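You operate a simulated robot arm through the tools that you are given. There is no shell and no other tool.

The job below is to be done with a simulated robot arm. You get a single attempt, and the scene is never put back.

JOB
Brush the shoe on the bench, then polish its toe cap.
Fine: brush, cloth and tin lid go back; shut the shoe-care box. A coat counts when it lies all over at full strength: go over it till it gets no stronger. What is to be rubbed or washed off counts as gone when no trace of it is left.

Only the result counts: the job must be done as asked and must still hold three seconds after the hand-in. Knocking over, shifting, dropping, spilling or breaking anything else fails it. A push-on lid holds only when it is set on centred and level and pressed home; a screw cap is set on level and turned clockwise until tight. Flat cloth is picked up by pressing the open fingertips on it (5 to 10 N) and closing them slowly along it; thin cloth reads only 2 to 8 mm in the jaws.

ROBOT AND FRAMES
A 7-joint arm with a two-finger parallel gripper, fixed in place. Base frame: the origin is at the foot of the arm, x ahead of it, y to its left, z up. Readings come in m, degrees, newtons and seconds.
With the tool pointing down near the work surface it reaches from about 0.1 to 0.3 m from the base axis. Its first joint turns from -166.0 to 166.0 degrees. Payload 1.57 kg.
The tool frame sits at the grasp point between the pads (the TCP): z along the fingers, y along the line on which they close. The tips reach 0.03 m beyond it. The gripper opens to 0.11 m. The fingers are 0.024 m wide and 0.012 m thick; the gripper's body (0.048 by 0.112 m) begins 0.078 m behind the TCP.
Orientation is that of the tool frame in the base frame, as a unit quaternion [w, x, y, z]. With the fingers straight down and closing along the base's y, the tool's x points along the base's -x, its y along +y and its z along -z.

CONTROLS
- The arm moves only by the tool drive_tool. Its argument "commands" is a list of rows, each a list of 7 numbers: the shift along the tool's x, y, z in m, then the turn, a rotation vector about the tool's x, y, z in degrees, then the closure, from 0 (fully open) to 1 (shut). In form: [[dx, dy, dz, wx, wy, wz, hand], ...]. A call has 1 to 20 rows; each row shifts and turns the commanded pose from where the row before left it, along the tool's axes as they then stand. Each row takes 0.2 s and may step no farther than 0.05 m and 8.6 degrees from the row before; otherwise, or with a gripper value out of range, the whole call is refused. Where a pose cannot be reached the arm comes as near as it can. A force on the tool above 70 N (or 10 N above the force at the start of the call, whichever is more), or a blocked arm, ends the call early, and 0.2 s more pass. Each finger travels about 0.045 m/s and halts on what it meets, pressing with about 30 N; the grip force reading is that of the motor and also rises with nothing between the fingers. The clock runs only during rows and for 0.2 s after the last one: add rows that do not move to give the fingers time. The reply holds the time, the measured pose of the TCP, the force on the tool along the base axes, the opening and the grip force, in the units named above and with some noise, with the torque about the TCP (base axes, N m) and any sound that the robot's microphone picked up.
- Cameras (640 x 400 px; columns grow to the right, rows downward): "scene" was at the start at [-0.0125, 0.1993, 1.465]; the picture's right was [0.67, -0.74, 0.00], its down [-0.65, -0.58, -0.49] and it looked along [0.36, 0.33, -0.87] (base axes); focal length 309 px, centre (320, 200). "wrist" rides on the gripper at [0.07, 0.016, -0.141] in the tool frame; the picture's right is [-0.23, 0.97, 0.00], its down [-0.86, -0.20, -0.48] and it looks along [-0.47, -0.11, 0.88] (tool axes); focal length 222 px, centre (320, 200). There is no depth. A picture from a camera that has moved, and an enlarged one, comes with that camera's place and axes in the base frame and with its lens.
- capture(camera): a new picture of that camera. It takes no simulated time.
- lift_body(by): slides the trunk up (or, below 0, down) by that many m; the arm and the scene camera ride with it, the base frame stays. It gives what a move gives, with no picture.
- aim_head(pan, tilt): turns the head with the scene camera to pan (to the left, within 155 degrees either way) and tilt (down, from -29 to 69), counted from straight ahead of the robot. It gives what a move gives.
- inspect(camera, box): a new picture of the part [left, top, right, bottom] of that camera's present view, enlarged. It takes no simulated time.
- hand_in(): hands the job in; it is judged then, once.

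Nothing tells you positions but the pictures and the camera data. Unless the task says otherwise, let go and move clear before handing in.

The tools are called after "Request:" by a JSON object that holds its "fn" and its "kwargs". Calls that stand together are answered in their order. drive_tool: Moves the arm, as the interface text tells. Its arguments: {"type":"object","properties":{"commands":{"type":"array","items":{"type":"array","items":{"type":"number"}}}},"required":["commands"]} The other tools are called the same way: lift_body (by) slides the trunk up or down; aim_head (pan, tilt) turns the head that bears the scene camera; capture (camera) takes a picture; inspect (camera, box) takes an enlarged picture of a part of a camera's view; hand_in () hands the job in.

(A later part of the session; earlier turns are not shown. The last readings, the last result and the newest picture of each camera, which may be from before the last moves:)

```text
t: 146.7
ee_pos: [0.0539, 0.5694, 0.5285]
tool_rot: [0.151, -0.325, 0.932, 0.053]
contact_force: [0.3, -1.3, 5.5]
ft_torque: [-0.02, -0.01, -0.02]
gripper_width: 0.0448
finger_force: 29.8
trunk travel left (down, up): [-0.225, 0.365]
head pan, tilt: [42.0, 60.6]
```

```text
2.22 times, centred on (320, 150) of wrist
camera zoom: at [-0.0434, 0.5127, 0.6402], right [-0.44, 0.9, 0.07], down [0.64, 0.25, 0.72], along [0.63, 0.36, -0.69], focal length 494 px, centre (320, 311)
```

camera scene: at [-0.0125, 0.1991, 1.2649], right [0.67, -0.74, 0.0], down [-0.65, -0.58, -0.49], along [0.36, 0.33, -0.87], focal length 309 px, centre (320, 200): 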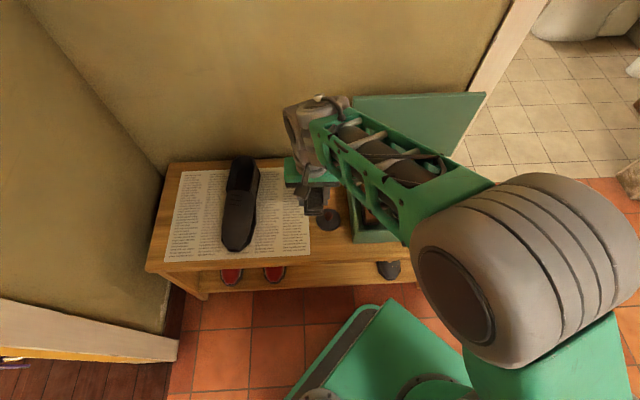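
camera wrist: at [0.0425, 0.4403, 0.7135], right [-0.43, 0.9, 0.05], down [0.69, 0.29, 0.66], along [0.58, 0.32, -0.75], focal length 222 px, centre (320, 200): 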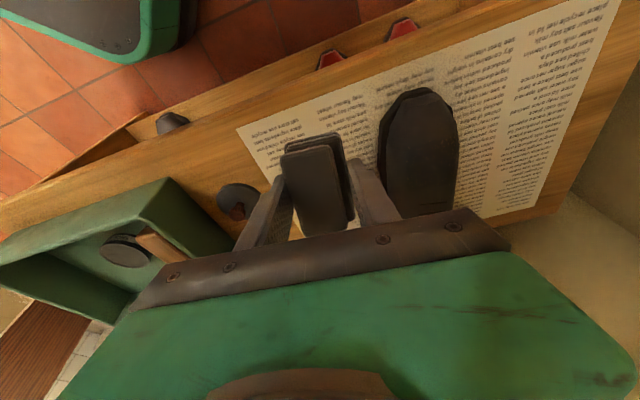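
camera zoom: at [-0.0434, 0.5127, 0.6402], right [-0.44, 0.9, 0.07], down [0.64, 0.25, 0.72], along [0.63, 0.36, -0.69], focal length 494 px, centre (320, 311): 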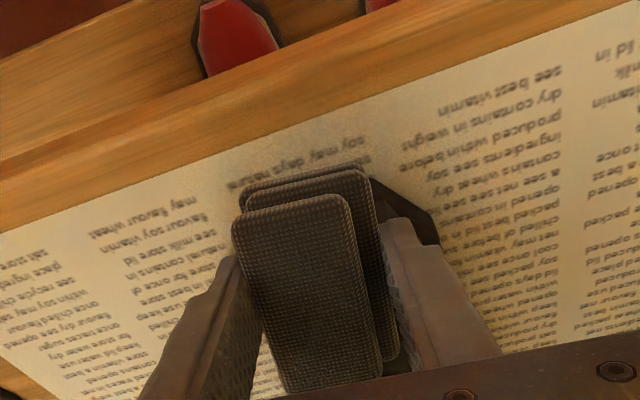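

Contact at about 6 N, well balanced on the toe front. Short sideways strokes here.

Request:
{"fn": "drive_tool", "kwargs": {"commands": [[0, 0.004, 0, 0, 0, 0, 1], [0, 0.004, 0, 0, 0, 0, 1], [0, -0.004, 0, 0, 0, 0, 1], [0, -0.004, 0, 0, 0, 0, 1], [0, -0.004, 0, 0, 0, 0, 1], [0, -0.004, 0, 0, 0, 0, 1], [0, 0.004, 0, 0, 0, 0, 1], [0, 0.004, 0, 0, 0, 0, 1], [0, 0, 0, 0, 0, 0, 1]]}}

```text
t: 148.7
ee_pos: [0.0544, 0.5673, 0.5271]
tool_rot: [0.151, -0.326, 0.932, 0.053]
contact_force: [-0.2, 0.1, -0.4]
ft_torque: [0.03, -0.03, -0.01]
gripper_width: 0.0447
finger_force: 30.0
trunk travel left (down, up): [-0.225, 0.365]
head pan, tilt: [42.0, 60.6]
```

Request:
{"fn": "drive_tool", "kwargs": {"commands": [[0.0005, 0, 0.0014, 0, 0, 0, 1], [0.0003, 0, 0.001, 0, 0, 0, 1], [0, 0, 0, 0, 0, 0, 1]]}}

```text
t: 149.5
ee_pos: [0.0539, 0.5695, 0.5267]
tool_rot: [0.151, -0.325, 0.932, 0.054]
contact_force: [0.6, -8.5, 17.4]
ft_torque: [-0.03, -0.09, -0.03]
gripper_width: 0.0447
finger_force: 30.1
trunk travel left (down, up): [-0.225, 0.365]
head pan, tilt: [42.0, 60.6]
```

Request:
{"fn": "drive_tool", "kwargs": {"commands": [[-0.0002, 0, -0.0007, 0, 0, 0, 1], [0.003, 0.002, -0.0002, 0, 0, 0, 1], [0.003, -0.004, -0.0002, 0, 0, 0, 1], [0.003, 0.004, -0.0002, 0, 0, 0, 1], [0.003, -0.002, -0.0002, 0, 0, 0, 1], [0, 0, 0, 0, 0, 0, 1]]}}

```text
t: 150.9
ee_pos: [0.0446, 0.5631, 0.5236]
tool_rot: [0.15, -0.326, 0.932, 0.055]
contact_force: [4.1, 5.9, 20.2]
ft_torque: [0.61, -0.31, 0.03]
gripper_width: 0.0446
finger_force: 29.6
trunk travel left (down, up): [-0.225, 0.365]
head pan, tilt: [42.0, 60.6]
```

I'll lift off and look at the result.

Request:
{"fn": "drive_tool", "kwargs": {"commands": [[-0.008, 0, -0.03, 0, 0, 0, 1], [-0.008, -0.02, -0.03, 0, 0, 0, 1], [-0.008, -0.045, -0.01, 0, 0, 0, 1], [-0.005, -0.045, -0.01, 0, 0, 0, 1], [-0.005, -0.045, 0, 0, 0, 0, 1], [-0.005, -0.045, 0, 0, 0, 0, 1], [-0.005, -0.045, 0, 0, 0, 0, 1], [0, -0.045, 0, 0, 0, 0, 1], [0, -0.03, 0, 0, 0, 0, 1], [0, 0, 0, 0, 0, 0, 1]]}}

Request:
{"fn": "inspect", "kwargs": {"camera": "scene", "box": [210, 195, 270, 258]}}

Request:
{"fn": "inspect", "kwargs": {"camera": "scene", "box": [190, 145, 310, 260]}}

```text
t: 153.1
ee_pos: [0.2584, 0.3228, 0.6142]
tool_rot: [0.151, -0.326, 0.932, 0.053]
contact_force: [0.4, 0.1, -0.3]
ft_torque: [-0.03, -0.01, 0.0]
gripper_width: 0.0447
finger_force: 30.5
trunk travel left (down, up): [-0.225, 0.365]
head pan, tilt: [42.0, 60.6]
```

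```text
6.35 times, centred on (240, 226) of scene
camera zoom: at [-0.0125, 0.1987, 1.265], right [0.67, -0.74, 0.0], down [-0.65, -0.58, -0.49], along [0.36, 0.33, -0.87], focal length 1961 px, centre (828, 32)
```

zoom: 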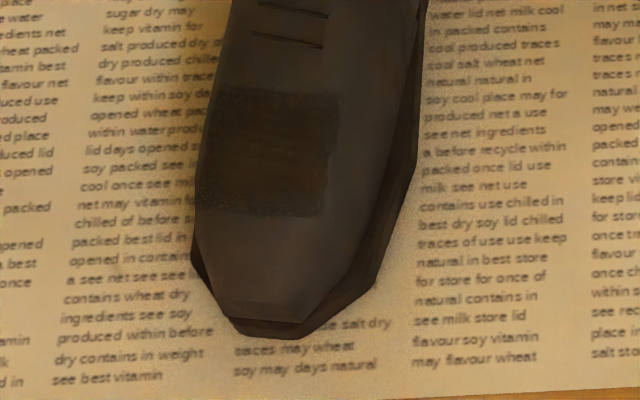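

```text
3.48 times, centred on (250, 202) of scene
camera zoom: at [-0.0125, 0.1987, 1.265], right [0.67, -0.74, 0.0], down [-0.65, -0.58, -0.49], along [0.36, 0.33, -0.87], focal length 1074 px, centre (564, 191)
```

zoom: 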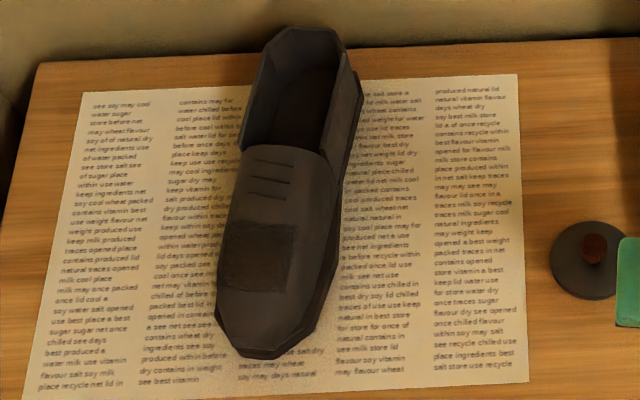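

Rubbing the very front laid nothing, while the rectangle stayed the same, so that marked rectangle is the toe-cap area to be coated. I'll check its evenness close up.

Request:
{"fn": "inspect", "kwargs": {"camera": "scene", "box": [222, 205, 258, 235]}}

Request:
{"fn": "capture", "kwargs": {"camera": "wrist"}}

```text
13.33 times, centred on (240, 220) of scene
camera zoom: at [-0.0125, 0.1987, 1.265], right [0.67, -0.74, 0.0], down [-0.65, -0.58, -0.49], along [0.36, 0.33, -0.87], focal length 4118 px, centre (1387, -67)
```

zoom: 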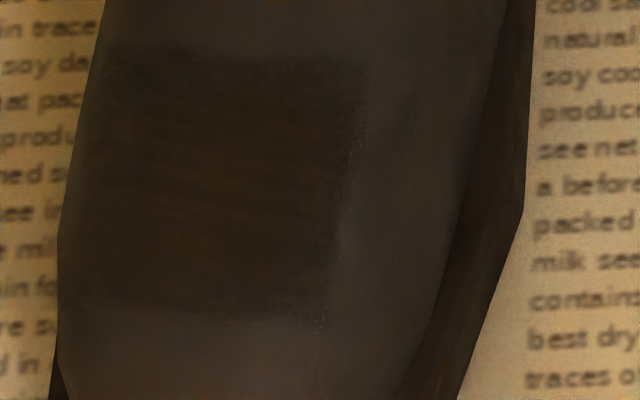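

```text
taken
camera wrist: at [0.1612, 0.2657, 0.7266], right [-0.44, 0.9, 0.07], down [0.64, 0.26, 0.72], along [0.63, 0.36, -0.69], focal length 222 px, centre (320, 200)
```

wrist: 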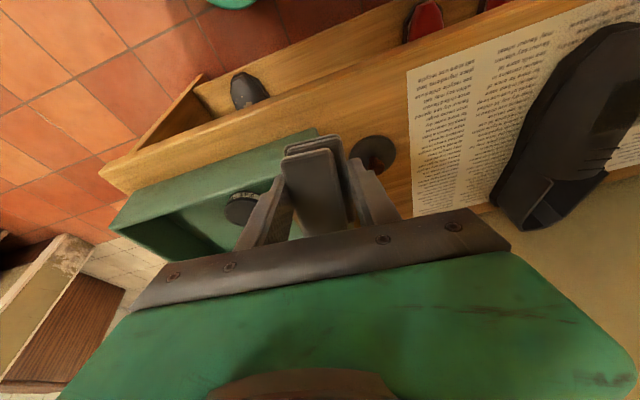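

The coat looks nearly even, a little weaker at the left edge. I'll reload the cloth with cream and go over it again until it gets no darker. First, back to the tin: level, move over and tilt.

Request:
{"fn": "drive_tool", "kwargs": {"commands": [[0, 0, -0.02, 0, 6, 0, 1], [0, 0, 0, 0, 6, 0, 1], [0, 0, 0, 0, 6, 0, 1], [0, 0, 0, 0, 0, -5, 1], [-0.0268, -0.031, 0, 0, 0, 0, 1], [-0.0268, -0.031, 0, 0, 0, 0, 1], [-0.0268, -0.031, 0, 0, 0, 0, 1], [-0.0268, -0.031, 0, 0, 0, 0, 1], [-0.0268, -0.031, 0, 0, 0, 0, 1], [0, 0, 0, 0, -6.67, 0, 1], [0, 0, 0, 0, -6.67, 0, 1], [0, 0, 0, 0, -6.67, 0, 1], [0, 0, 0, 0, 0, 0, 1]]}}

Request:
{"fn": "capture", "kwargs": {"camera": "wrist"}}

```text
t: 155.9
ee_pos: [0.456, 0.2962, 0.6297]
tool_rot: [0.163, -0.366, 0.914, 0.067]
contact_force: [0.2, 0.1, 0.8]
ft_torque: [0.02, 0.0, 0.0]
gripper_width: 0.0446
finger_force: 30.1
trunk travel left (down, up): [-0.225, 0.365]
head pan, tilt: [42.0, 60.6]
```

```text
taken
camera wrist: at [0.3611, 0.2296, 0.739], right [-0.52, 0.85, 0.08], down [0.6, 0.29, 0.75], along [0.61, 0.43, -0.66], focal length 222 px, centre (320, 200)
```

wrist: 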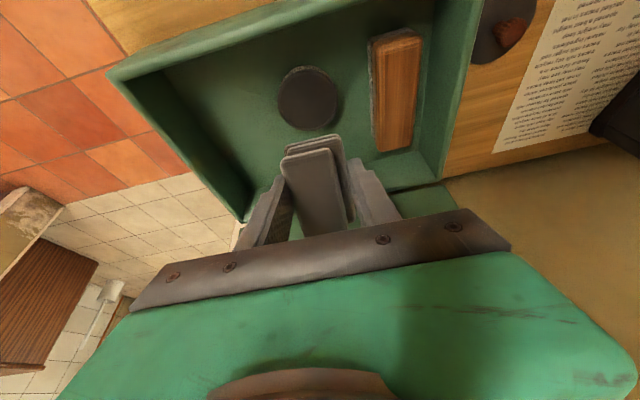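

Request:
{"fn": "drive_tool", "kwargs": {"commands": [[0.0074, 0, 0.0292, 0, 0, 0, 1], [0.0074, 0, 0.0292, 0, 0, 0, 1], [0.006, 0, 0.0235, 0, 0, 0, 1], [0, 0, 0, 0, 0, 0, 1]]}}

Request:
{"fn": "inspect", "kwargs": {"camera": "wrist", "box": [220, 60, 420, 240]}}

```text
t: 156.9
ee_pos: [0.4628, 0.3029, 0.5485]
tool_rot: [0.165, -0.365, 0.914, 0.065]
contact_force: [-0.3, -0.1, 0.5]
ft_torque: [-0.01, 0.01, 0.0]
gripper_width: 0.0448
finger_force: 30.1
trunk travel left (down, up): [-0.225, 0.365]
head pan, tilt: [42.0, 60.6]
```

```text
2.22 times, centred on (320, 150) of wrist
camera zoom: at [0.3681, 0.2355, 0.6571], right [-0.52, 0.85, 0.08], down [0.6, 0.29, 0.75], along [0.61, 0.43, -0.66], focal length 494 px, centre (320, 311)
```

zoom: 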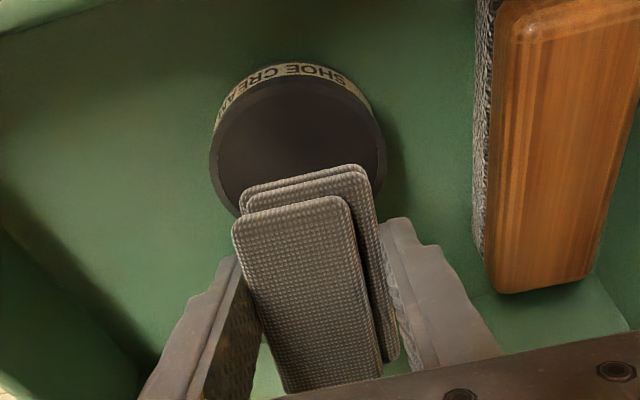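

Request:
{"fn": "drive_tool", "kwargs": {"commands": [[0.0017, 0, 0.0047, 0, 0, 0, 1], [0.0017, 0, 0.0047, 0, 0, 0, 1], [0.0007, 0, 0.0019, 0, 0, 0, 1], [0, 0, 0, 0, 0, 0, 1]]}}

```text
t: 157.9
ee_pos: [0.4625, 0.3028, 0.5361]
tool_rot: [0.165, -0.366, 0.914, 0.066]
contact_force: [0.8, 0.0, -0.2]
ft_torque: [0.0, 0.03, -0.01]
gripper_width: 0.0449
finger_force: 30.3
trunk travel left (down, up): [-0.225, 0.365]
head pan, tilt: [42.0, 60.6]
```

Request:
{"fn": "drive_tool", "kwargs": {"commands": [[0.0005, 0, 0.0014, 0, 0, 0, 1], [0.0005, 0, 0.0014, 0, 0, 0, 1], [0, 0, 0, 0, 0, 0, 1]]}}

```text
t: 158.7
ee_pos: [0.4613, 0.3052, 0.5314]
tool_rot: [0.163, -0.365, 0.914, 0.065]
contact_force: [-0.8, -0.2, -0.7]
ft_torque: [0.02, -0.01, -0.02]
gripper_width: 0.0446
finger_force: 29.8
trunk travel left (down, up): [-0.225, 0.365]
head pan, tilt: [42.0, 60.6]
```

Request:
{"fn": "drive_tool", "kwargs": {"commands": [[0.0005, 0, 0.0014, 0, 0, 0, 1], [0, 0, 0, 0, 0, 0, 1]]}}

```text
t: 159.3
ee_pos: [0.4628, 0.3051, 0.5319]
tool_rot: [0.164, -0.365, 0.914, 0.067]
contact_force: [-0.2, 0.7, -0.3]
ft_torque: [-0.03, 0.01, 0.01]
gripper_width: 0.0445
finger_force: 29.6
trunk travel left (down, up): [-0.225, 0.365]
head pan, tilt: [42.0, 60.6]
```

Request:
{"fn": "drive_tool", "kwargs": {"commands": [[0.0005, 0, 0.0014, 0, 0, 0, 1], [0, 0, 0, 0, 0, 0, 1]]}}

```text
t: 159.9
ee_pos: [0.462, 0.3049, 0.5309]
tool_rot: [0.165, -0.365, 0.914, 0.066]
contact_force: [0.2, -0.9, 0.6]
ft_torque: [-0.01, 0.03, 0.02]
gripper_width: 0.0445
finger_force: 30.2
trunk travel left (down, up): [-0.225, 0.365]
head pan, tilt: [42.0, 60.6]
```

Request:
{"fn": "drive_tool", "kwargs": {"commands": [[0.0004, 0, 0.001, 0, 0, 0, 1], [0, 0, 0, 0, 0, 0, 1]]}}

Request:
{"fn": "inspect", "kwargs": {"camera": "wrist", "box": [220, 60, 420, 240]}}

```text
t: 160.5
ee_pos: [0.4618, 0.3048, 0.5293]
tool_rot: [0.165, -0.366, 0.914, 0.066]
contact_force: [-1.5, -2.0, 7.5]
ft_torque: [-0.19, 0.19, 0.0]
gripper_width: 0.0447
finger_force: 30.1
trunk travel left (down, up): [-0.225, 0.365]
head pan, tilt: [42.0, 60.6]
```

```text
2.22 times, centred on (320, 150) of wrist
camera zoom: at [0.3682, 0.2373, 0.6387], right [-0.52, 0.85, 0.08], down [0.6, 0.29, 0.75], along [0.61, 0.43, -0.66], focal length 494 px, centre (320, 311)
```

zoom: 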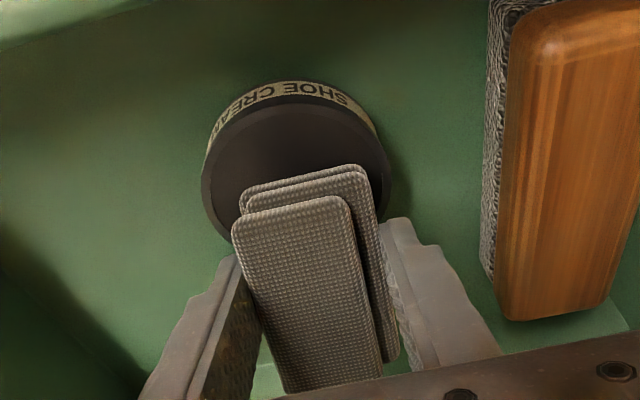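

Contact with the cream again. A tiny dab, then lift out and return to the toe cap.

Request:
{"fn": "drive_tool", "kwargs": {"commands": [[0, 0.002, 0, 0, 0, 0, 1], [0, -0.004, 0, 0, 0, 0, 1], [0, 0.002, 0, 0, 0, 0, 1], [-0.0137, 0, -0.0365, 0, 0, 0, 1], [-0.0137, 0, -0.0365, 0, 0, 0, 1], [-0.0137, 0, -0.0365, 0, 0, 0, 1], [0, 0, 0, 0, 6.67, 0, 1], [0, 0, 0, 0, 6.67, 0, 1], [0, 0, 0, 0, 6.67, 0, 1], [0.006, 0.0432, 0, 0, 0, 0, 1], [0.006, 0.0432, 0, 0, 0, 0, 1], [0.006, 0.0432, 0, 0, 0, 0, 1], [0.006, 0.0432, 0, 0, 0, 0, 1], [0.006, 0.0432, 0, 0, 0, 0, 1], [0.006, 0.0432, 0, 0, 0, 0, 1], [0.006, 0.0432, 0, 0, 0, 0, 1], [0.006, 0.0432, 0, 0, 0, 0, 1], [0.006, 0.0432, 0, 0, 0, 0, 1], [0, 0, 0, 0, 0, 0, 1]]}}

Request:
{"fn": "capture", "kwargs": {"camera": "wrist"}}

```text
t: 164.5
ee_pos: [0.1527, 0.5503, 0.644]
tool_rot: [0.003, -0.37, 0.929, 0.002]
contact_force: [0.5, 0.0, -0.1]
ft_torque: [-0.01, 0.01, -0.02]
gripper_width: 0.0448
finger_force: 29.8
trunk travel left (down, up): [-0.225, 0.365]
head pan, tilt: [42.0, 60.6]
```

```text
taken
camera wrist: at [0.091, 0.5136, 0.7856], right [-0.51, 0.86, 0.0], down [0.76, 0.44, 0.48], along [0.42, 0.25, -0.88], focal length 222 px, centre (320, 200)
```

wrist: 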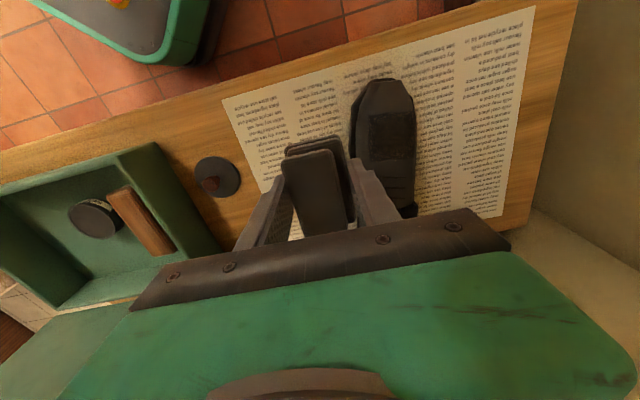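

Request:
{"fn": "inspect", "kwargs": {"camera": "wrist", "box": [345, 70, 430, 200]}}

Request:
{"fn": "inspect", "kwargs": {"camera": "wrist", "box": [365, 105, 420, 160]}}

```text
3.08 times, centred on (388, 135) of wrist
camera zoom: at [0.091, 0.5136, 0.7856], right [-0.51, 0.86, 0.0], down [0.76, 0.44, 0.48], along [0.42, 0.25, -0.88], focal length 684 px, centre (112, 400)
```

zoom: 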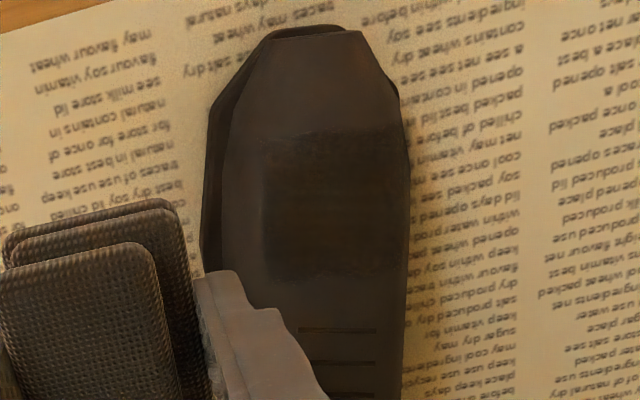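

```text
7.27 times, centred on (392, 132) of wrist
camera zoom: at [0.091, 0.5136, 0.7856], right [-0.51, 0.86, 0.0], down [0.76, 0.44, 0.48], along [0.42, 0.25, -0.88], focal length 1615 px, centre (-207, 691)
```

zoom: 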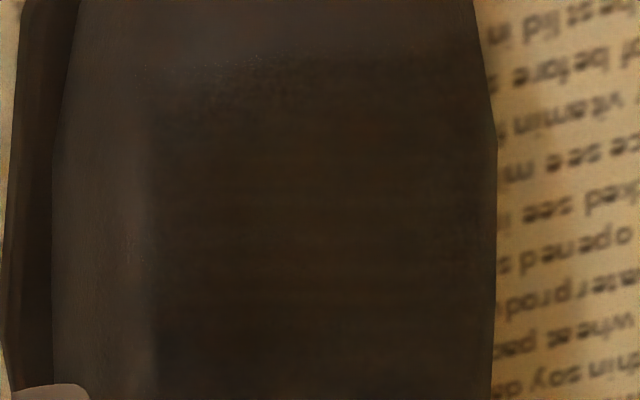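

With the freshly loaded cloth I'll rub the area just right of the rectangle, with a slight roll to that side. That settles whether the coat takes outside it.

Request:
{"fn": "drive_tool", "kwargs": {"commands": [[0.0054, 0.0334, 0.02, 0, 0, 0, 1], [0.0054, 0.0334, 0.02, 0, 0, 0, 1], [0, 0, 0, 0, 0, 5, 1], [0, 0, 0, 0, -7.5, 0, 1], [0, 0, 0, 0, -7.5, 0, 1], [0, 0, 0, -6, 0, 0, 1], [0, 0, 0, 0, 0, 0, 1]]}}

Request:
{"fn": "inspect", "kwargs": {"camera": "wrist", "box": [220, 60, 420, 240]}}

```text
t: 166.1
ee_pos: [0.1022, 0.5875, 0.6043]
tool_rot: [0.11, -0.332, 0.932, 0.093]
contact_force: [-0.6, -0.5, -0.1]
ft_torque: [0.0, 0.01, 0.02]
gripper_width: 0.0449
finger_force: 29.5
trunk travel left (down, up): [-0.225, 0.365]
head pan, tilt: [42.0, 60.6]
```

```text
2.22 times, centred on (320, 150) of wrist
camera zoom: at [0.0192, 0.5239, 0.7235], right [-0.45, 0.88, 0.16], down [0.71, 0.24, 0.67], along [0.54, 0.41, -0.73], focal length 494 px, centre (320, 311)
```

zoom: 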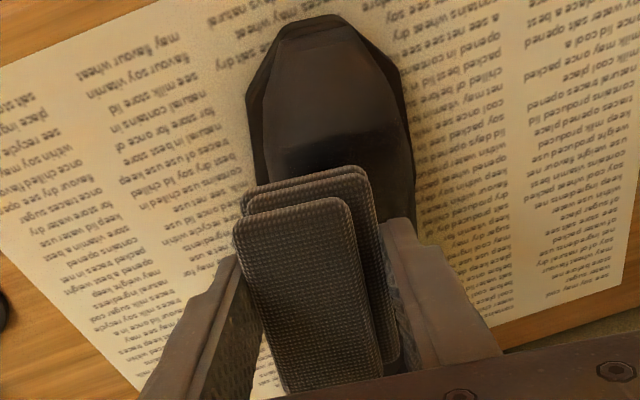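

Request:
{"fn": "drive_tool", "kwargs": {"commands": [[0.0067, -0.0025, 0.024, 0, 0, 0, 1], [0.0067, -0.0025, 0.024, 0, 0, 0, 1], [0.0005, -0.0002, 0.0019, 0, 0, 0, 1], [0.0005, -0.0002, 0.0019, 0, 0, 0, 1], [0, 0, 0, 0, 0, 0, 1]]}}

```text
t: 167.3
ee_pos: [0.1013, 0.5897, 0.5506]
tool_rot: [0.109, -0.333, 0.932, 0.092]
contact_force: [0.3, 0.7, -0.1]
ft_torque: [-0.03, 0.02, -0.01]
gripper_width: 0.0445
finger_force: 29.6
trunk travel left (down, up): [-0.225, 0.365]
head pan, tilt: [42.0, 60.6]
```

Request:
{"fn": "drive_tool", "kwargs": {"commands": [[0.0005, -0.0002, 0.0019, 0, 0, 0, 1], [0.0005, -0.0002, 0.0019, 0, 0, 0, 1], [0, 0, 0, 0, 0, 0, 1]]}}

```text
t: 168.1
ee_pos: [0.1026, 0.591, 0.5456]
tool_rot: [0.108, -0.333, 0.932, 0.093]
contact_force: [0.2, 0.0, 0.0]
ft_torque: [0.0, 0.02, 0.0]
gripper_width: 0.0447
finger_force: 29.8
trunk travel left (down, up): [-0.225, 0.365]
head pan, tilt: [42.0, 60.6]
```

Request:
{"fn": "drive_tool", "kwargs": {"commands": [[0.0005, -0.0002, 0.0019, 0, 0, 0, 1], [0.0004, -0.0001, 0.0012, 0, 0, 0, 1], [0, 0, 0, 0, 0, 0, 1]]}}

```text
t: 168.9
ee_pos: [0.1004, 0.5905, 0.5428]
tool_rot: [0.108, -0.334, 0.932, 0.093]
contact_force: [-0.5, 0.2, 0.0]
ft_torque: [-0.01, 0.01, 0.0]
gripper_width: 0.0447
finger_force: 30.0
trunk travel left (down, up): [-0.225, 0.365]
head pan, tilt: [42.0, 60.6]
```

Request:
{"fn": "drive_tool", "kwargs": {"commands": [[0.0005, -0.0002, 0.0019, 0, 0, 0, 1], [0.0004, -0.0001, 0.0012, 0, 0, 0, 1], [0, 0, 0, 0, 0, 0, 1]]}}

```text
t: 169.7
ee_pos: [0.1018, 0.5919, 0.5386]
tool_rot: [0.109, -0.333, 0.932, 0.093]
contact_force: [0.3, 0.0, 0.0]
ft_torque: [0.03, 0.01, 0.01]
gripper_width: 0.0444
finger_force: 30.1
trunk travel left (down, up): [-0.225, 0.365]
head pan, tilt: [42.0, 60.6]
```

Request:
{"fn": "drive_tool", "kwargs": {"commands": [[0.0004, -0.0001, 0.0014, 0, 0, 0, 1], [0.0003, -0.0001, 0.001, 0, 0, 0, 1], [0, 0, 0, 0, 0, 0, 1]]}}

```text
t: 170.5
ee_pos: [0.1024, 0.5905, 0.538]
tool_rot: [0.11, -0.333, 0.932, 0.095]
contact_force: [0.1, -2.2, 11.8]
ft_torque: [0.51, -0.34, -0.1]
gripper_width: 0.0447
finger_force: 30.4
trunk travel left (down, up): [-0.225, 0.365]
head pan, tilt: [42.0, 60.6]
```

Contact at about 12 N on the rear edge; I'll tilt 2° more, ease slightly and make sideways strokes.

Request:
{"fn": "drive_tool", "kwargs": {"commands": [[-0.0002, 0, -0.0008, 0, -2, 0, 1], [0, 0.004, 0, 0, 0, 0, 1], [0, 0.004, 0, 0, 0, 0, 1], [0, -0.004, 0, 0, 0, 0, 1], [0, -0.004, 0, 0, 0, 0, 1], [0, -0.004, 0, 0, 0, 0, 1], [0, -0.004, 0, 0, 0, 0, 1], [0, 0.004, 0, 0, 0, 0, 1], [0, 0.004, 0, 0, 0, 0, 1], [0, 0, 0, 0, 0, 0, 1]]}}

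```text
t: 172.7
ee_pos: [0.1024, 0.5913, 0.5385]
tool_rot: [0.125, -0.331, 0.93, 0.1]
contact_force: [1.6, -1.8, 2.8]
ft_torque: [-0.05, 0.03, 0.06]
gripper_width: 0.0446
finger_force: 29.8
trunk travel left (down, up): [-0.225, 0.365]
head pan, tilt: [42.0, 60.6]
```

Request:
{"fn": "drive_tool", "kwargs": {"commands": [[0.0003, -0.0001, 0.0009, 0, 0, 0, 1], [0.002, 0.004, 0, 0, 0, 0, 1], [0.002, -0.004, 0, 0, 0, 0, 1], [0.002, -0.004, 0, 0, 0, 0, 1], [0.002, 0.004, 0, 0, 0, 0, 1], [0, 0.004, 0, 0, 0, 0, 1], [0, -0.004, 0, 0, 0, 0, 1], [0, 0, 0, 0, 0, 0, 1]]}}

```text
t: 174.5
ee_pos: [0.0945, 0.5842, 0.5353]
tool_rot: [0.123, -0.332, 0.93, 0.099]
contact_force: [-4.4, -1.4, 3.0]
ft_torque: [-0.01, 0.26, 0.04]
gripper_width: 0.0446
finger_force: 29.9
trunk travel left (down, up): [-0.225, 0.365]
head pan, tilt: [42.0, 60.6]
```

Good light contact throughout. I'll lift and check from the head camera.

Request:
{"fn": "drive_tool", "kwargs": {"commands": [[-0.008, 0, -0.03, 0, 0, 0, 1], [-0.008, -0.02, -0.03, 0, 0, 0, 1], [-0.008, -0.045, -0.01, 0, 0, 0, 1], [-0.005, -0.045, -0.005, 0, 0, 0, 1], [-0.005, -0.045, 0, 0, 0, 0, 1], [-0.005, -0.045, 0, 0, 0, 0, 1], [-0.005, -0.045, 0, 0, 0, 0, 1], [0, -0.045, 0, 0, 0, 0, 1], [0, -0.03, 0, 0, 0, 0, 1], [0, 0, 0, 0, 0, 0, 1]]}}

Request:
{"fn": "inspect", "kwargs": {"camera": "scene", "box": [210, 195, 270, 258]}}

Request:
{"fn": "inspect", "kwargs": {"camera": "scene", "box": [222, 205, 258, 235]}}

```text
t: 176.7
ee_pos: [0.3223, 0.3485, 0.5896]
tool_rot: [0.125, -0.331, 0.93, 0.099]
contact_force: [-0.5, 0.1, -0.6]
ft_torque: [0.02, -0.03, 0.01]
gripper_width: 0.0447
finger_force: 30.0
trunk travel left (down, up): [-0.225, 0.365]
head pan, tilt: [42.0, 60.6]
```

```text
6.35 times, centred on (240, 226) of scene
camera zoom: at [-0.0125, 0.1987, 1.265], right [0.67, -0.74, 0.0], down [-0.65, -0.58, -0.49], along [0.36, 0.33, -0.87], focal length 1961 px, centre (828, 32)
```

zoom: 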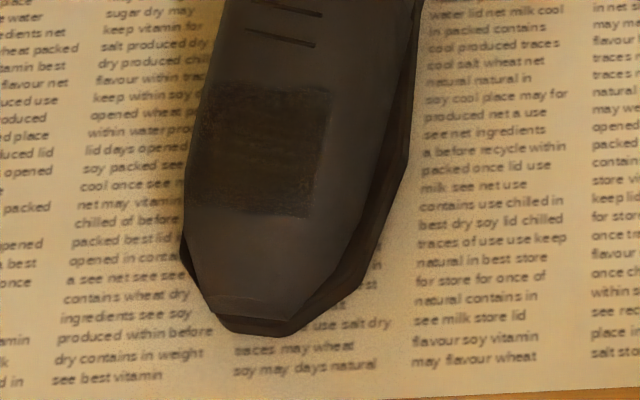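

```text
13.33 times, centred on (240, 220) of scene
camera zoom: at [-0.0125, 0.1987, 1.265], right [0.67, -0.74, 0.0], down [-0.65, -0.58, -0.49], along [0.36, 0.33, -0.87], focal length 4118 px, centre (1387, -67)
```

zoom: 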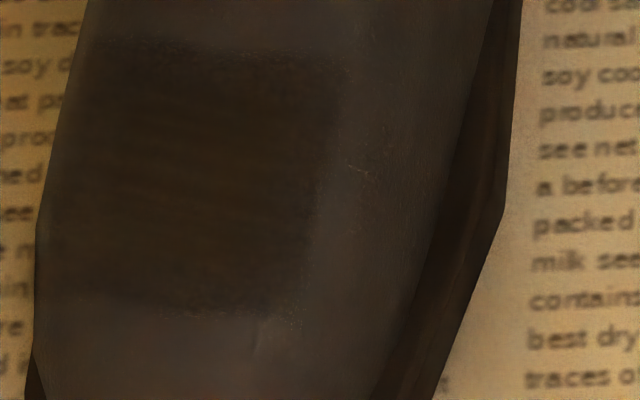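

The coat stays within the same rectangle on the shoe, now darker and more even, so that rectangle is the toe cap's work area. I'll make one more pass rolled the other way over its left part, then a flat pass, and compare.

Request:
{"fn": "drive_tool", "kwargs": {"commands": [[0.0025, 0.0403, 0.0041, 0, 0, 0, 1], [0.0025, 0.0403, 0.0041, 0, 0, 0, 1], [0.0025, 0.0403, 0.0041, 0, 0, 0, 1], [0.0025, 0.0403, 0.0041, 0, 0, 0, 1], [0.0025, 0.0403, 0.0041, 0, 0, 0, 1], [0.0025, 0.0403, 0.0041, 0, 0, 0, 1], [0.0025, 0.0403, 0.0041, 0, 0, 0, 1], [0.0025, 0.0403, 0.0041, 0, 0, 0, 1], [0.0025, 0.0403, 0.0041, 0, 0, 0, 1], [0, 0, 0, 6, 0, 0, 1], [0, 0, 0, 6, 0, 0, 1], [0, 0, 0, 0, 0, 0, 1]]}}

Request:
{"fn": "inspect", "kwargs": {"camera": "wrist", "box": [220, 60, 420, 240]}}

```text
t: 179.3
ee_pos: [0.0782, 0.6231, 0.5839]
tool_rot: [0.159, -0.317, 0.935, 0.0]
contact_force: [-0.6, -0.1, 0.7]
ft_torque: [-0.01, 0.0, 0.0]
gripper_width: 0.0446
finger_force: 29.9
trunk travel left (down, up): [-0.225, 0.365]
head pan, tilt: [42.0, 60.6]
```

```text
2.22 times, centred on (320, 150) of wrist
camera zoom: at [-0.026, 0.5803, 0.6948], right [-0.41, 0.91, -0.03], down [0.62, 0.3, 0.73], along [0.67, 0.28, -0.68], focal length 494 px, centre (320, 311)
```

zoom: 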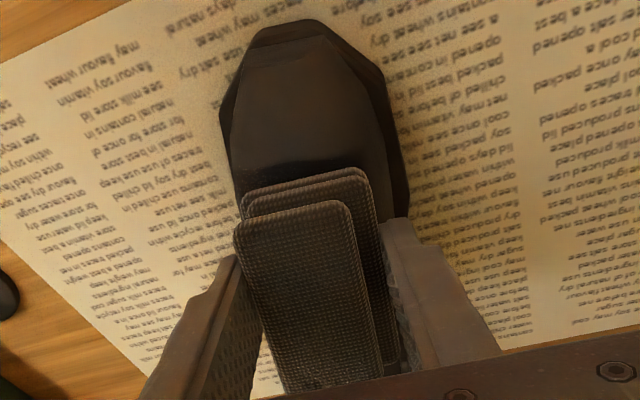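

Request:
{"fn": "drive_tool", "kwargs": {"commands": [[0.0051, 0.0017, 0.0161, 0, 0, 0, 1], [0.0051, 0.0017, 0.0161, 0, 0, 0, 1], [0.0006, 0.0002, 0.0019, 0, 0, 0, 1], [0, 0, 0, 0, 0, 0, 1]]}}

```text
t: 180.3
ee_pos: [0.0796, 0.621, 0.5457]
tool_rot: [0.159, -0.317, 0.935, 0.001]
contact_force: [0.3, 0.4, -0.7]
ft_torque: [-0.03, -0.01, -0.02]
gripper_width: 0.0447
finger_force: 29.7
trunk travel left (down, up): [-0.225, 0.365]
head pan, tilt: [42.0, 60.6]
```

Request:
{"fn": "drive_tool", "kwargs": {"commands": [[0.0006, 0.0002, 0.0019, 0, 0, 0, 1], [0.0004, 0.0001, 0.0013, 0, 0, 0, 1], [0, 0, 0, 0, 0, 0, 1]]}}

```text
t: 181.1
ee_pos: [0.0803, 0.6209, 0.5415]
tool_rot: [0.159, -0.317, 0.935, 0.002]
contact_force: [0.3, 0.1, -1.0]
ft_torque: [0.01, 0.02, -0.01]
gripper_width: 0.0446
finger_force: 30.1
trunk travel left (down, up): [-0.225, 0.365]
head pan, tilt: [42.0, 60.6]
```

Request:
{"fn": "drive_tool", "kwargs": {"commands": [[0.0005, 0.0002, 0.0015, 0, 0, 0, 1], [0.0003, 0.0001, 0.001, 0, 0, 0, 1], [0, 0, 0, 0, 0, 0, 1]]}}

```text
t: 181.9
ee_pos: [0.0786, 0.6209, 0.5395]
tool_rot: [0.158, -0.317, 0.935, 0.001]
contact_force: [-0.3, -2.0, 1.7]
ft_torque: [-0.09, 0.08, 0.01]
gripper_width: 0.0446
finger_force: 30.5
trunk travel left (down, up): [-0.225, 0.365]
head pan, tilt: [42.0, 60.6]
```

Contact begins. Pressing slightly and rubbing sideways.

Request:
{"fn": "drive_tool", "kwargs": {"commands": [[0.0003, 0.0001, 0.001, 0, 0, 0, 1], [0.001, -0.004, 0, 0, 0, 0, 1], [0, -0.004, 0, 0, 0, 0, 1], [0.001, 0.004, 0, 0, 0, 0, 1], [0, 0.004, 0, 0, 0, 0, 1], [0.001, -0.004, 0, 0, 0, 0, 1], [0, -0.004, 0, 0, 0, 0, 1], [0.001, 0.004, 0, 0, 0, 0, 1], [0, 0.004, 0, 0, 0, 0, 1], [0, 0, 0, 0, 0, 0, 1]]}}

```text
t: 184.1
ee_pos: [0.0756, 0.6166, 0.5394]
tool_rot: [0.158, -0.316, 0.935, 0.001]
contact_force: [5.6, -10.0, 18.5]
ft_torque: [-0.48, -0.15, 0.07]
gripper_width: 0.0449
finger_force: 30.5
trunk travel left (down, up): [-0.225, 0.365]
head pan, tilt: [42.0, 60.6]
```

Request:
{"fn": "drive_tool", "kwargs": {"commands": [[-0.0002, 0, -0.0008, 0, 0, 0, 1], [0, -0.004, 0, 0, 0, 0, 1], [0, -0.004, 0, 0, 0, 0, 1], [0, 0.004, 0, 0, 0, 0, 1], [0, 0.004, 0, 0, 0, 0, 1], [0, -0.004, 0, 0, 0, 0, 1], [0, -0.004, 0, 0, 0, 0, 1], [0, 0.004, 0, 0, 0, 0, 1], [0, 0, 0, 0, 0, 0, 1]]}}

```text
t: 186.1
ee_pos: [0.0766, 0.6155, 0.5404]
tool_rot: [0.158, -0.317, 0.935, 0.002]
contact_force: [-0.3, 0.5, -0.6]
ft_torque: [0.05, 0.02, 0.0]
gripper_width: 0.0447
finger_force: 29.8
trunk travel left (down, up): [-0.225, 0.365]
head pan, tilt: [42.0, 60.6]
```

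Now a flat pass: remove the roll, centre on the rectangle and press lightly.

Request:
{"fn": "drive_tool", "kwargs": {"commands": [[-0.0006, 0, -0.002, 0, 0, 0, 1], [0, -0.006, 0, -6, 0, 0, 1], [0.0005, 0, 0.0019, 0, 0, 0, 1], [0, 0, 0, 0, 0, 0, 1]]}}

```text
t: 187.1
ee_pos: [0.0798, 0.6116, 0.5408]
tool_rot: [0.143, -0.324, 0.934, 0.051]
contact_force: [-0.1, 0.0, -0.9]
ft_torque: [0.0, 0.02, 0.01]
gripper_width: 0.0447
finger_force: 30.1
trunk travel left (down, up): [-0.225, 0.365]
head pan, tilt: [42.0, 60.6]
```

Request:
{"fn": "drive_tool", "kwargs": {"commands": [[0.0005, 0, 0.0018, 0, 0, 0, 1], [0.0003, 0, 0.001, 0, 0, 0, 1], [0, 0, 0, 0, 0, 0, 1]]}}

```text
t: 187.9
ee_pos: [0.0817, 0.6133, 0.5385]
tool_rot: [0.142, -0.324, 0.934, 0.052]
contact_force: [-0.5, -1.2, 11.8]
ft_torque: [0.23, -0.44, -0.05]
gripper_width: 0.0448
finger_force: 30.0
trunk travel left (down, up): [-0.225, 0.365]
head pan, tilt: [42.0, 60.6]
```

Request:
{"fn": "drive_tool", "kwargs": {"commands": [[0, 0.004, -0.0002, 0, 0, 0, 1], [0.001, 0.004, 0, 0, 0, 0, 1], [0, -0.004, 0, 0, 0, 0, 1], [0.001, -0.004, 0, 0, 0, 0, 1], [0, -0.004, 0, 0, 0, 0, 1], [0.001, -0.004, 0, 0, 0, 0, 1], [0, 0.004, 0, 0, 0, 0, 1], [0.001, 0.004, 0, 0, 0, 0, 1], [0, 0.004, 0, 0, 0, 0, 1], [0, -0.004, 0, 0, 0, 0, 1], [0, -0.004, 0, 0, 0, 0, 1], [0, 0.004, 0, 0, 0, 0, 1], [0, 0, 0, 0, 0, 0, 1]]}}

```text
t: 190.7
ee_pos: [0.0778, 0.6083, 0.5373]
tool_rot: [0.143, -0.326, 0.933, 0.052]
contact_force: [-11.4, -3.7, 18.9]
ft_torque: [0.0, 0.17, 0.09]
gripper_width: 0.0448
finger_force: 29.7
trunk travel left (down, up): [-0.225, 0.365]
head pan, tilt: [42.0, 60.6]
```

Firm, steady contact. I'll lift off and compare pictures.

Request:
{"fn": "drive_tool", "kwargs": {"commands": [[-0.008, 0, -0.03, 0, 0, 0, 1], [-0.008, -0.02, -0.03, 0, 0, 0, 1], [-0.008, -0.045, -0.01, 0, 0, 0, 1], [-0.005, -0.045, -0.005, 0, 0, 0, 1], [-0.005, -0.045, 0, 0, 0, 0, 1], [-0.005, -0.045, 0, 0, 0, 0, 1], [-0.005, -0.045, 0, 0, 0, 0, 1], [0, -0.045, 0, 0, 0, 0, 1], [0, -0.04, 0, 0, 0, 0, 1], [0, 0, 0, 0, 0, 0, 1]]}}

Request:
{"fn": "inspect", "kwargs": {"camera": "scene", "box": [210, 195, 270, 258]}}

Request:
{"fn": "inspect", "kwargs": {"camera": "scene", "box": [222, 205, 258, 235]}}

Request:
{"fn": "inspect", "kwargs": {"camera": "scene", "box": [190, 145, 310, 260]}}

```text
t: 192.9
ee_pos: [0.2976, 0.362, 0.6212]
tool_rot: [0.141, -0.325, 0.934, 0.051]
contact_force: [0.4, 0.1, 0.5]
ft_torque: [0.02, 0.0, 0.03]
gripper_width: 0.0448
finger_force: 30.4
trunk travel left (down, up): [-0.225, 0.365]
head pan, tilt: [42.0, 60.6]
```

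```text
6.35 times, centred on (240, 226) of scene
camera zoom: at [-0.0125, 0.1985, 1.265], right [0.67, -0.74, 0.0], down [-0.65, -0.58, -0.49], along [0.36, 0.33, -0.87], focal length 1961 px, centre (828, 32)
```

zoom: 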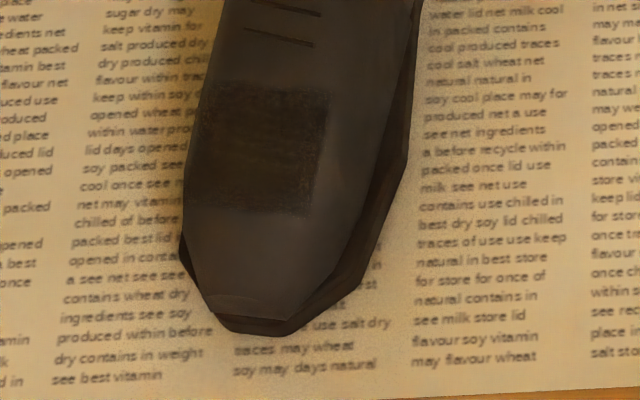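

```text
13.33 times, centred on (240, 220) of scene
camera zoom: at [-0.0125, 0.1985, 1.265], right [0.67, -0.74, 0.0], down [-0.65, -0.58, -0.49], along [0.36, 0.33, -0.87], focal length 4118 px, centre (1387, -67)
```

zoom: 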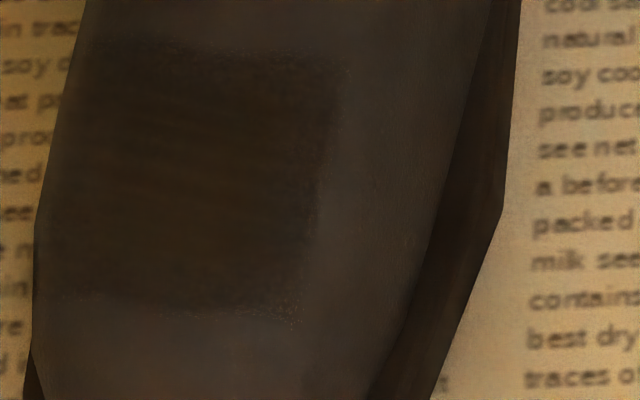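

```text
3.48 times, centred on (250, 202) of scene
camera zoom: at [-0.0125, 0.1985, 1.265], right [0.67, -0.74, 0.0], down [-0.65, -0.58, -0.49], along [0.36, 0.33, -0.87], focal length 1074 px, centre (564, 191)
```

zoom: 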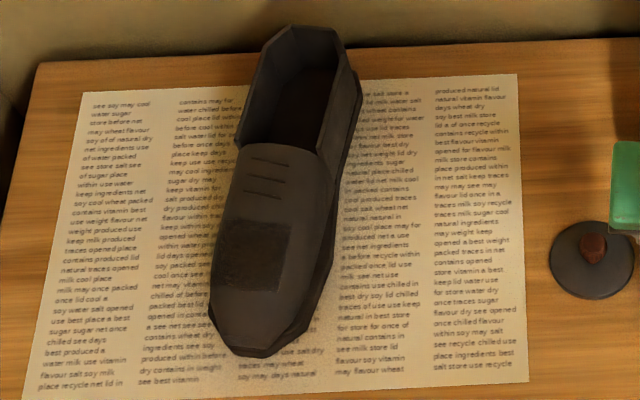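

Request:
{"fn": "inspect", "kwargs": {"camera": "scene", "box": [222, 206, 240, 222]}}

Request:
{"fn": "inspect", "kwargs": {"camera": "scene", "box": [222, 219, 240, 235]}}

Request:
{"fn": "inspect", "kwargs": {"camera": "scene", "box": [234, 206, 252, 222]}}

Request:
{"fn": "inspect", "kwargs": {"camera": "scene", "box": [234, 219, 252, 235]}}

```text
16.00 times, centred on (231, 214) of scene
camera zoom: at [-0.0125, 0.1985, 1.265], right [0.67, -0.74, 0.0], down [-0.65, -0.58, -0.49], along [0.36, 0.33, -0.87], focal length 4942 px, centre (1744, -24)
```

zoom: 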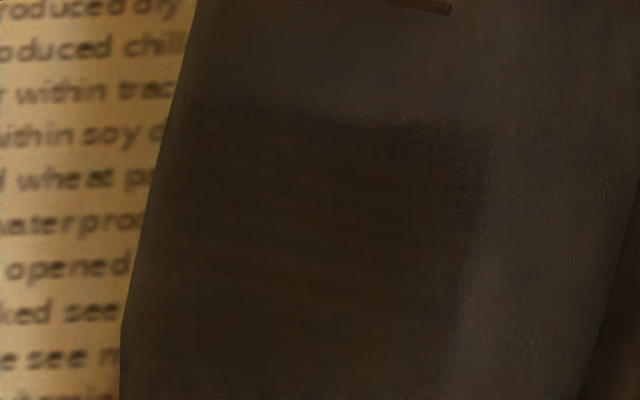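

```text
16.00 times, centred on (231, 227) of scene
camera zoom: at [-0.0125, 0.1985, 1.265], right [0.67, -0.74, 0.0], down [-0.65, -0.58, -0.49], along [0.36, 0.33, -0.87], focal length 4942 px, centre (1744, -232)
```

zoom: 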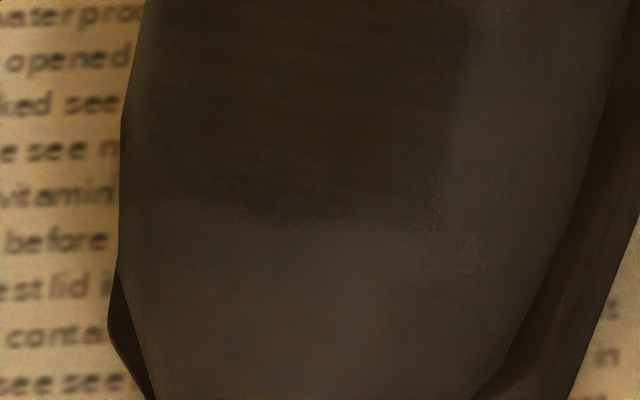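

```text
16.00 times, centred on (243, 214) of scene
camera zoom: at [-0.0125, 0.1985, 1.265], right [0.67, -0.74, 0.0], down [-0.65, -0.58, -0.49], along [0.36, 0.33, -0.87], focal length 4942 px, centre (1552, -24)
```

zoom: 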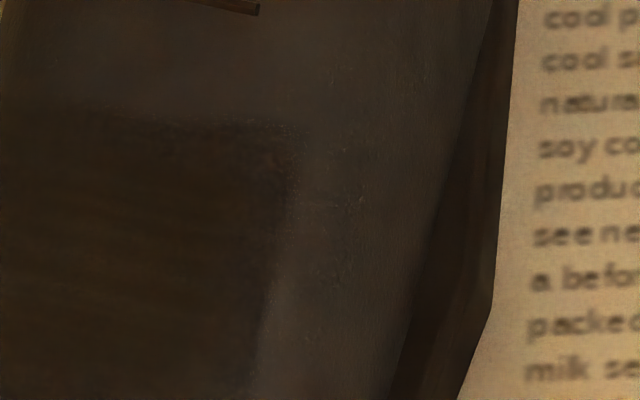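

```text
16.00 times, centred on (243, 227) of scene
camera zoom: at [-0.0125, 0.1985, 1.265], right [0.67, -0.74, 0.0], down [-0.65, -0.58, -0.49], along [0.36, 0.33, -0.87], focal length 4942 px, centre (1552, -232)
```

zoom: 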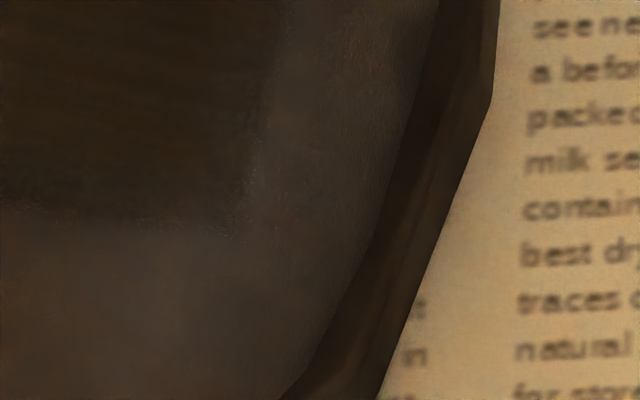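

Request:
{"fn": "drive_tool", "kwargs": {"commands": [[0, 0.045, -0.02, 0, 0, 0, 1], [0, 0.045, -0.02, 0, 0, 0, 1], [0, 0.045, 0, 0, 0, 0, 1], [0, 0.045, 0, 0, 0, 0, 1], [0, 0.03, 0, 0, 0, 0, 1], [0, 0, 0, 0, 0, 0, 1]]}}

Request:
{"fn": "capture", "kwargs": {"camera": "wrist"}}

```text
t: 194.3
ee_pos: [0.1592, 0.5196, 0.6591]
tool_rot: [0.141, -0.325, 0.934, 0.05]
contact_force: [0.5, -0.3, 0.4]
ft_torque: [0.01, 0.01, 0.0]
gripper_width: 0.0443
finger_force: 29.8
trunk travel left (down, up): [-0.225, 0.365]
head pan, tilt: [42.0, 60.6]
```

```text
taken
camera wrist: at [0.0636, 0.4646, 0.7743], right [-0.43, 0.9, 0.07], down [0.65, 0.26, 0.71], along [0.62, 0.35, -0.7], focal length 222 px, centre (320, 200)
```

wrist: 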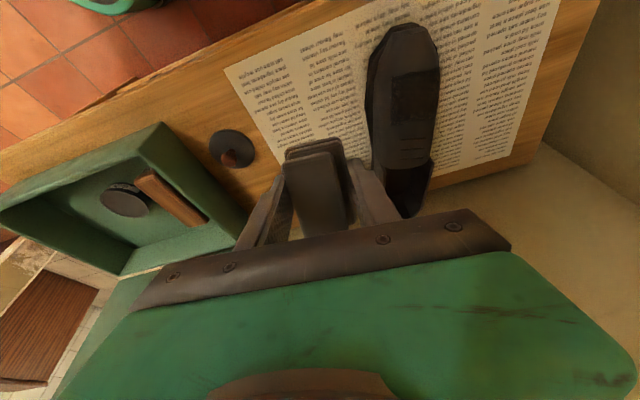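

Request:
{"fn": "inspect", "kwargs": {"camera": "wrist", "box": [360, 15, 450, 180]}}

Request:
{"fn": "inspect", "kwargs": {"camera": "wrist", "box": [382, 60, 448, 130]}}

```text
2.42 times, centred on (405, 98) of wrist
camera zoom: at [0.0636, 0.4646, 0.7743], right [-0.43, 0.9, 0.07], down [0.65, 0.26, 0.71], along [0.62, 0.35, -0.7], focal length 538 px, centre (114, 448)
```

zoom: 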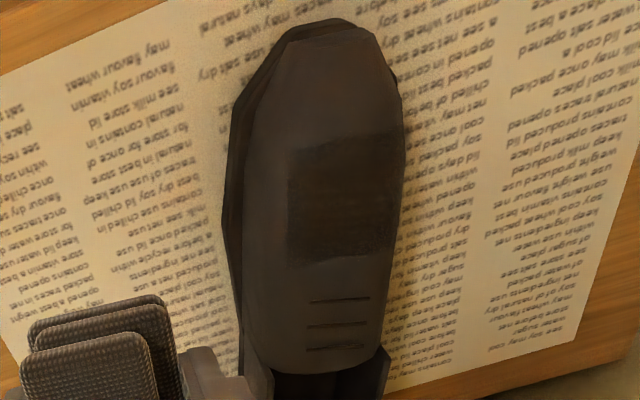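

```text
5.71 times, centred on (415, 95) of wrist
camera zoom: at [0.0636, 0.4646, 0.7743], right [-0.43, 0.9, 0.07], down [0.65, 0.26, 0.71], along [0.62, 0.35, -0.7], focal length 1269 px, centre (-223, 800)
```

zoom: 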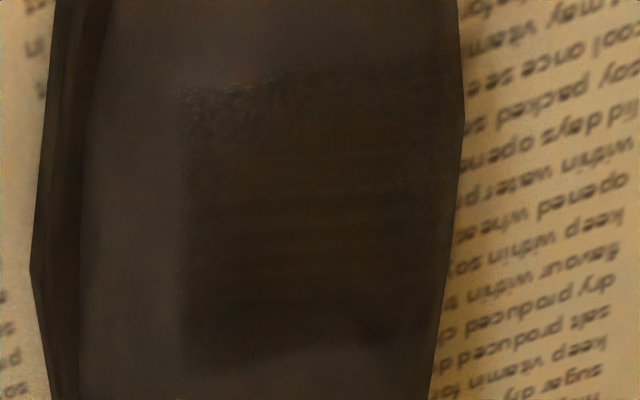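

The rectangle looks uniformly dark, except perhaps a few lighter specks at its front-right corner. I'll give that corner one more targeted pass with a slight right roll.

Request:
{"fn": "drive_tool", "kwargs": {"commands": [[0.0154, 0.0322, 0.0281, 0, 0, 0, 1], [0.0154, 0.0322, 0.0281, 0, 0, 0, 1], [0.0154, 0.0322, 0.0281, 0, 0, 0, 1], [0, 0, 0, -5, 0, 0, 1], [0, 0, 0, 0, -1, 0, 1], [0, 0, 0, 0, 0, 0, 1]]}}

Request:
{"fn": "inspect", "kwargs": {"camera": "wrist", "box": [220, 60, 420, 240]}}

```text
t: 195.7
ee_pos: [0.0863, 0.5821, 0.5645]
tool_rot: [0.136, -0.329, 0.93, 0.093]
contact_force: [0.0, -0.8, 0.4]
ft_torque: [0.02, -0.02, 0.01]
gripper_width: 0.0449
finger_force: 30.2
trunk travel left (down, up): [-0.225, 0.365]
head pan, tilt: [42.0, 60.6]
```

```text
2.22 times, centred on (320, 150) of wrist
camera zoom: at [-0.0031, 0.5162, 0.6786], right [-0.45, 0.88, 0.15], down [0.67, 0.22, 0.7], along [0.58, 0.42, -0.69], focal length 494 px, centre (320, 311)
```

zoom: 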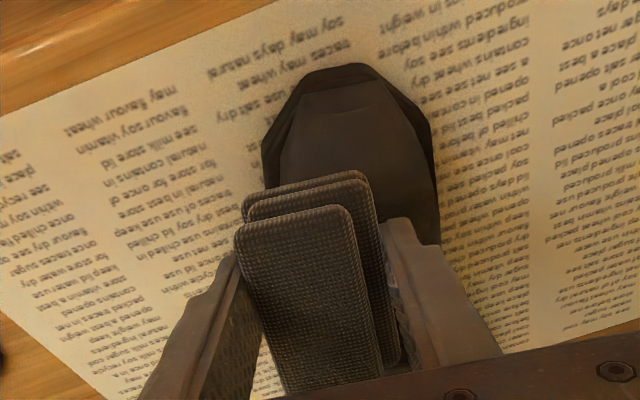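

Request:
{"fn": "drive_tool", "kwargs": {"commands": [[0.0038, -0.001, 0.0114, 0, 0, 0, 1], [0.0038, -0.001, 0.0114, 0, 0, 0, 1], [0.0006, -0.0002, 0.0019, 0, 0, 0, 1], [0, 0, 0, 0, 0, 0, 1]]}}

```text
t: 196.7
ee_pos: [0.0854, 0.5809, 0.5381]
tool_rot: [0.137, -0.329, 0.93, 0.093]
contact_force: [0.8, 0.4, -0.4]
ft_torque: [0.0, 0.01, -0.02]
gripper_width: 0.0448
finger_force: 29.9
trunk travel left (down, up): [-0.225, 0.365]
head pan, tilt: [42.0, 60.6]
```

Request:
{"fn": "drive_tool", "kwargs": {"commands": [[0.0006, -0.0002, 0.0018, 0, 0, 0, 1], [0.0005, -0.0001, 0.0014, 0, 0, 0, 1], [0, 0, 0, 0, 0, 0, 1]]}}

```text
t: 197.5
ee_pos: [0.0851, 0.5832, 0.5354]
tool_rot: [0.136, -0.329, 0.93, 0.093]
contact_force: [-1.0, 1.2, -0.4]
ft_torque: [0.01, -0.01, 0.03]
gripper_width: 0.0447
finger_force: 29.9
trunk travel left (down, up): [-0.225, 0.365]
head pan, tilt: [42.0, 60.6]
```

Request:
{"fn": "drive_tool", "kwargs": {"commands": [[0.0006, -0.0002, 0.0018, 0, 0, 0, 1], [0.0005, -0.0001, 0.0014, 0, 0, 0, 1], [0, 0, 0, 0, 0, 0, 1]]}}

```text
t: 198.3
ee_pos: [0.0849, 0.5827, 0.5323]
tool_rot: [0.136, -0.33, 0.929, 0.095]
contact_force: [-0.1, -6.7, 12.9]
ft_torque: [-0.26, 0.4, 0.22]
gripper_width: 0.0449
finger_force: 30.0
trunk travel left (down, up): [-0.225, 0.365]
head pan, tilt: [42.0, 60.6]
```

Request:
{"fn": "drive_tool", "kwargs": {"commands": [[-0.0001, 0, -0.0004, 0, 0, 0, 1], [0, 0.004, 0, 0, 0, 0, 1], [0, 0.004, 0, 0, 0, 0, 1], [0, -0.004, 0, 0, 0, 0, 1], [0, -0.004, 0, 0, 0, 0, 1], [0, -0.004, 0, 0, 0, 0, 1], [0, 0.004, 0, 0, 0, 0, 1], [0.001, 0.004, 0, 0, 0, 0, 1], [0.001, -0.004, 0, 0, 0, 0, 1], [0, 0, 0, 0, 0, 0, 1]]}}

```text
t: 200.5
ee_pos: [0.082, 0.584, 0.5318]
tool_rot: [0.137, -0.33, 0.929, 0.096]
contact_force: [5.4, 2.7, 11.6]
ft_torque: [0.16, 0.17, -0.11]
gripper_width: 0.0446
finger_force: 29.4
trunk travel left (down, up): [-0.225, 0.365]
head pan, tilt: [42.0, 60.6]
```

Request:
{"fn": "drive_tool", "kwargs": {"commands": [[-0.0003, 0, -0.001, 0, 2, 0, 1], [-0.002, 0.004, 0, 0, 0, 0, 1], [-0.002, -0.004, 0, 0, 0, 0, 1], [-0.001, 0.004, 0, 0, 0, 0, 1], [0.001, 0.004, 0, 0, 0, 0, 1], [0.002, -0.004, 0, 0, 0, 0, 1], [0.002, -0.004, 0, 0, 0, 0, 1], [0, 0.004, 0, 0, 0, 0, 1], [0, 0, 0, 0, 0, 0, 1]]}}

Request:
{"fn": "drive_tool", "kwargs": {"commands": [[-0.008, 0, -0.03, 0, 0, 0, 1], [-0.008, -0.02, -0.03, 0, 0, 0, 1], [-0.008, -0.045, -0.01, 0, 0, 0, 1], [-0.005, -0.04, -0.02, 0, 0, 0, 1], [0, 0, 0, 0, 0, 0, 1]]}}

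Request:
{"fn": "capture", "kwargs": {"camera": "wrist"}}

```text
t: 202.5
ee_pos: [0.0816, 0.5836, 0.5334]
tool_rot: [0.119, -0.331, 0.932, 0.088]
contact_force: [0.2, -0.5, -0.6]
ft_torque: [-0.02, 0.0, -0.01]
gripper_width: 0.0446
finger_force: 30.2
trunk travel left (down, up): [-0.225, 0.365]
head pan, tilt: [42.0, 60.6]
```

```text
t: 203.7
ee_pos: [0.1548, 0.4978, 0.6197]
tool_rot: [0.119, -0.331, 0.932, 0.088]
contact_force: [0.3, -1.0, 0.8]
ft_torque: [-0.02, 0.03, -0.03]
gripper_width: 0.0447
finger_force: 29.9
trunk travel left (down, up): [-0.225, 0.365]
head pan, tilt: [42.0, 60.6]
```

```text
taken
camera wrist: at [0.0683, 0.4343, 0.7368], right [-0.45, 0.88, 0.15], down [0.69, 0.24, 0.68], along [0.56, 0.41, -0.72], focal length 222 px, centre (320, 200)
```

wrist: 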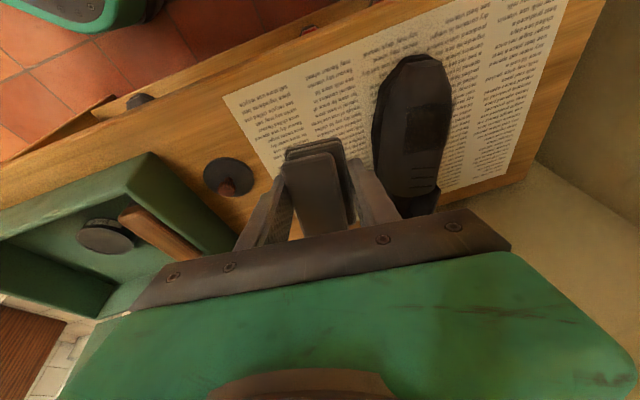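

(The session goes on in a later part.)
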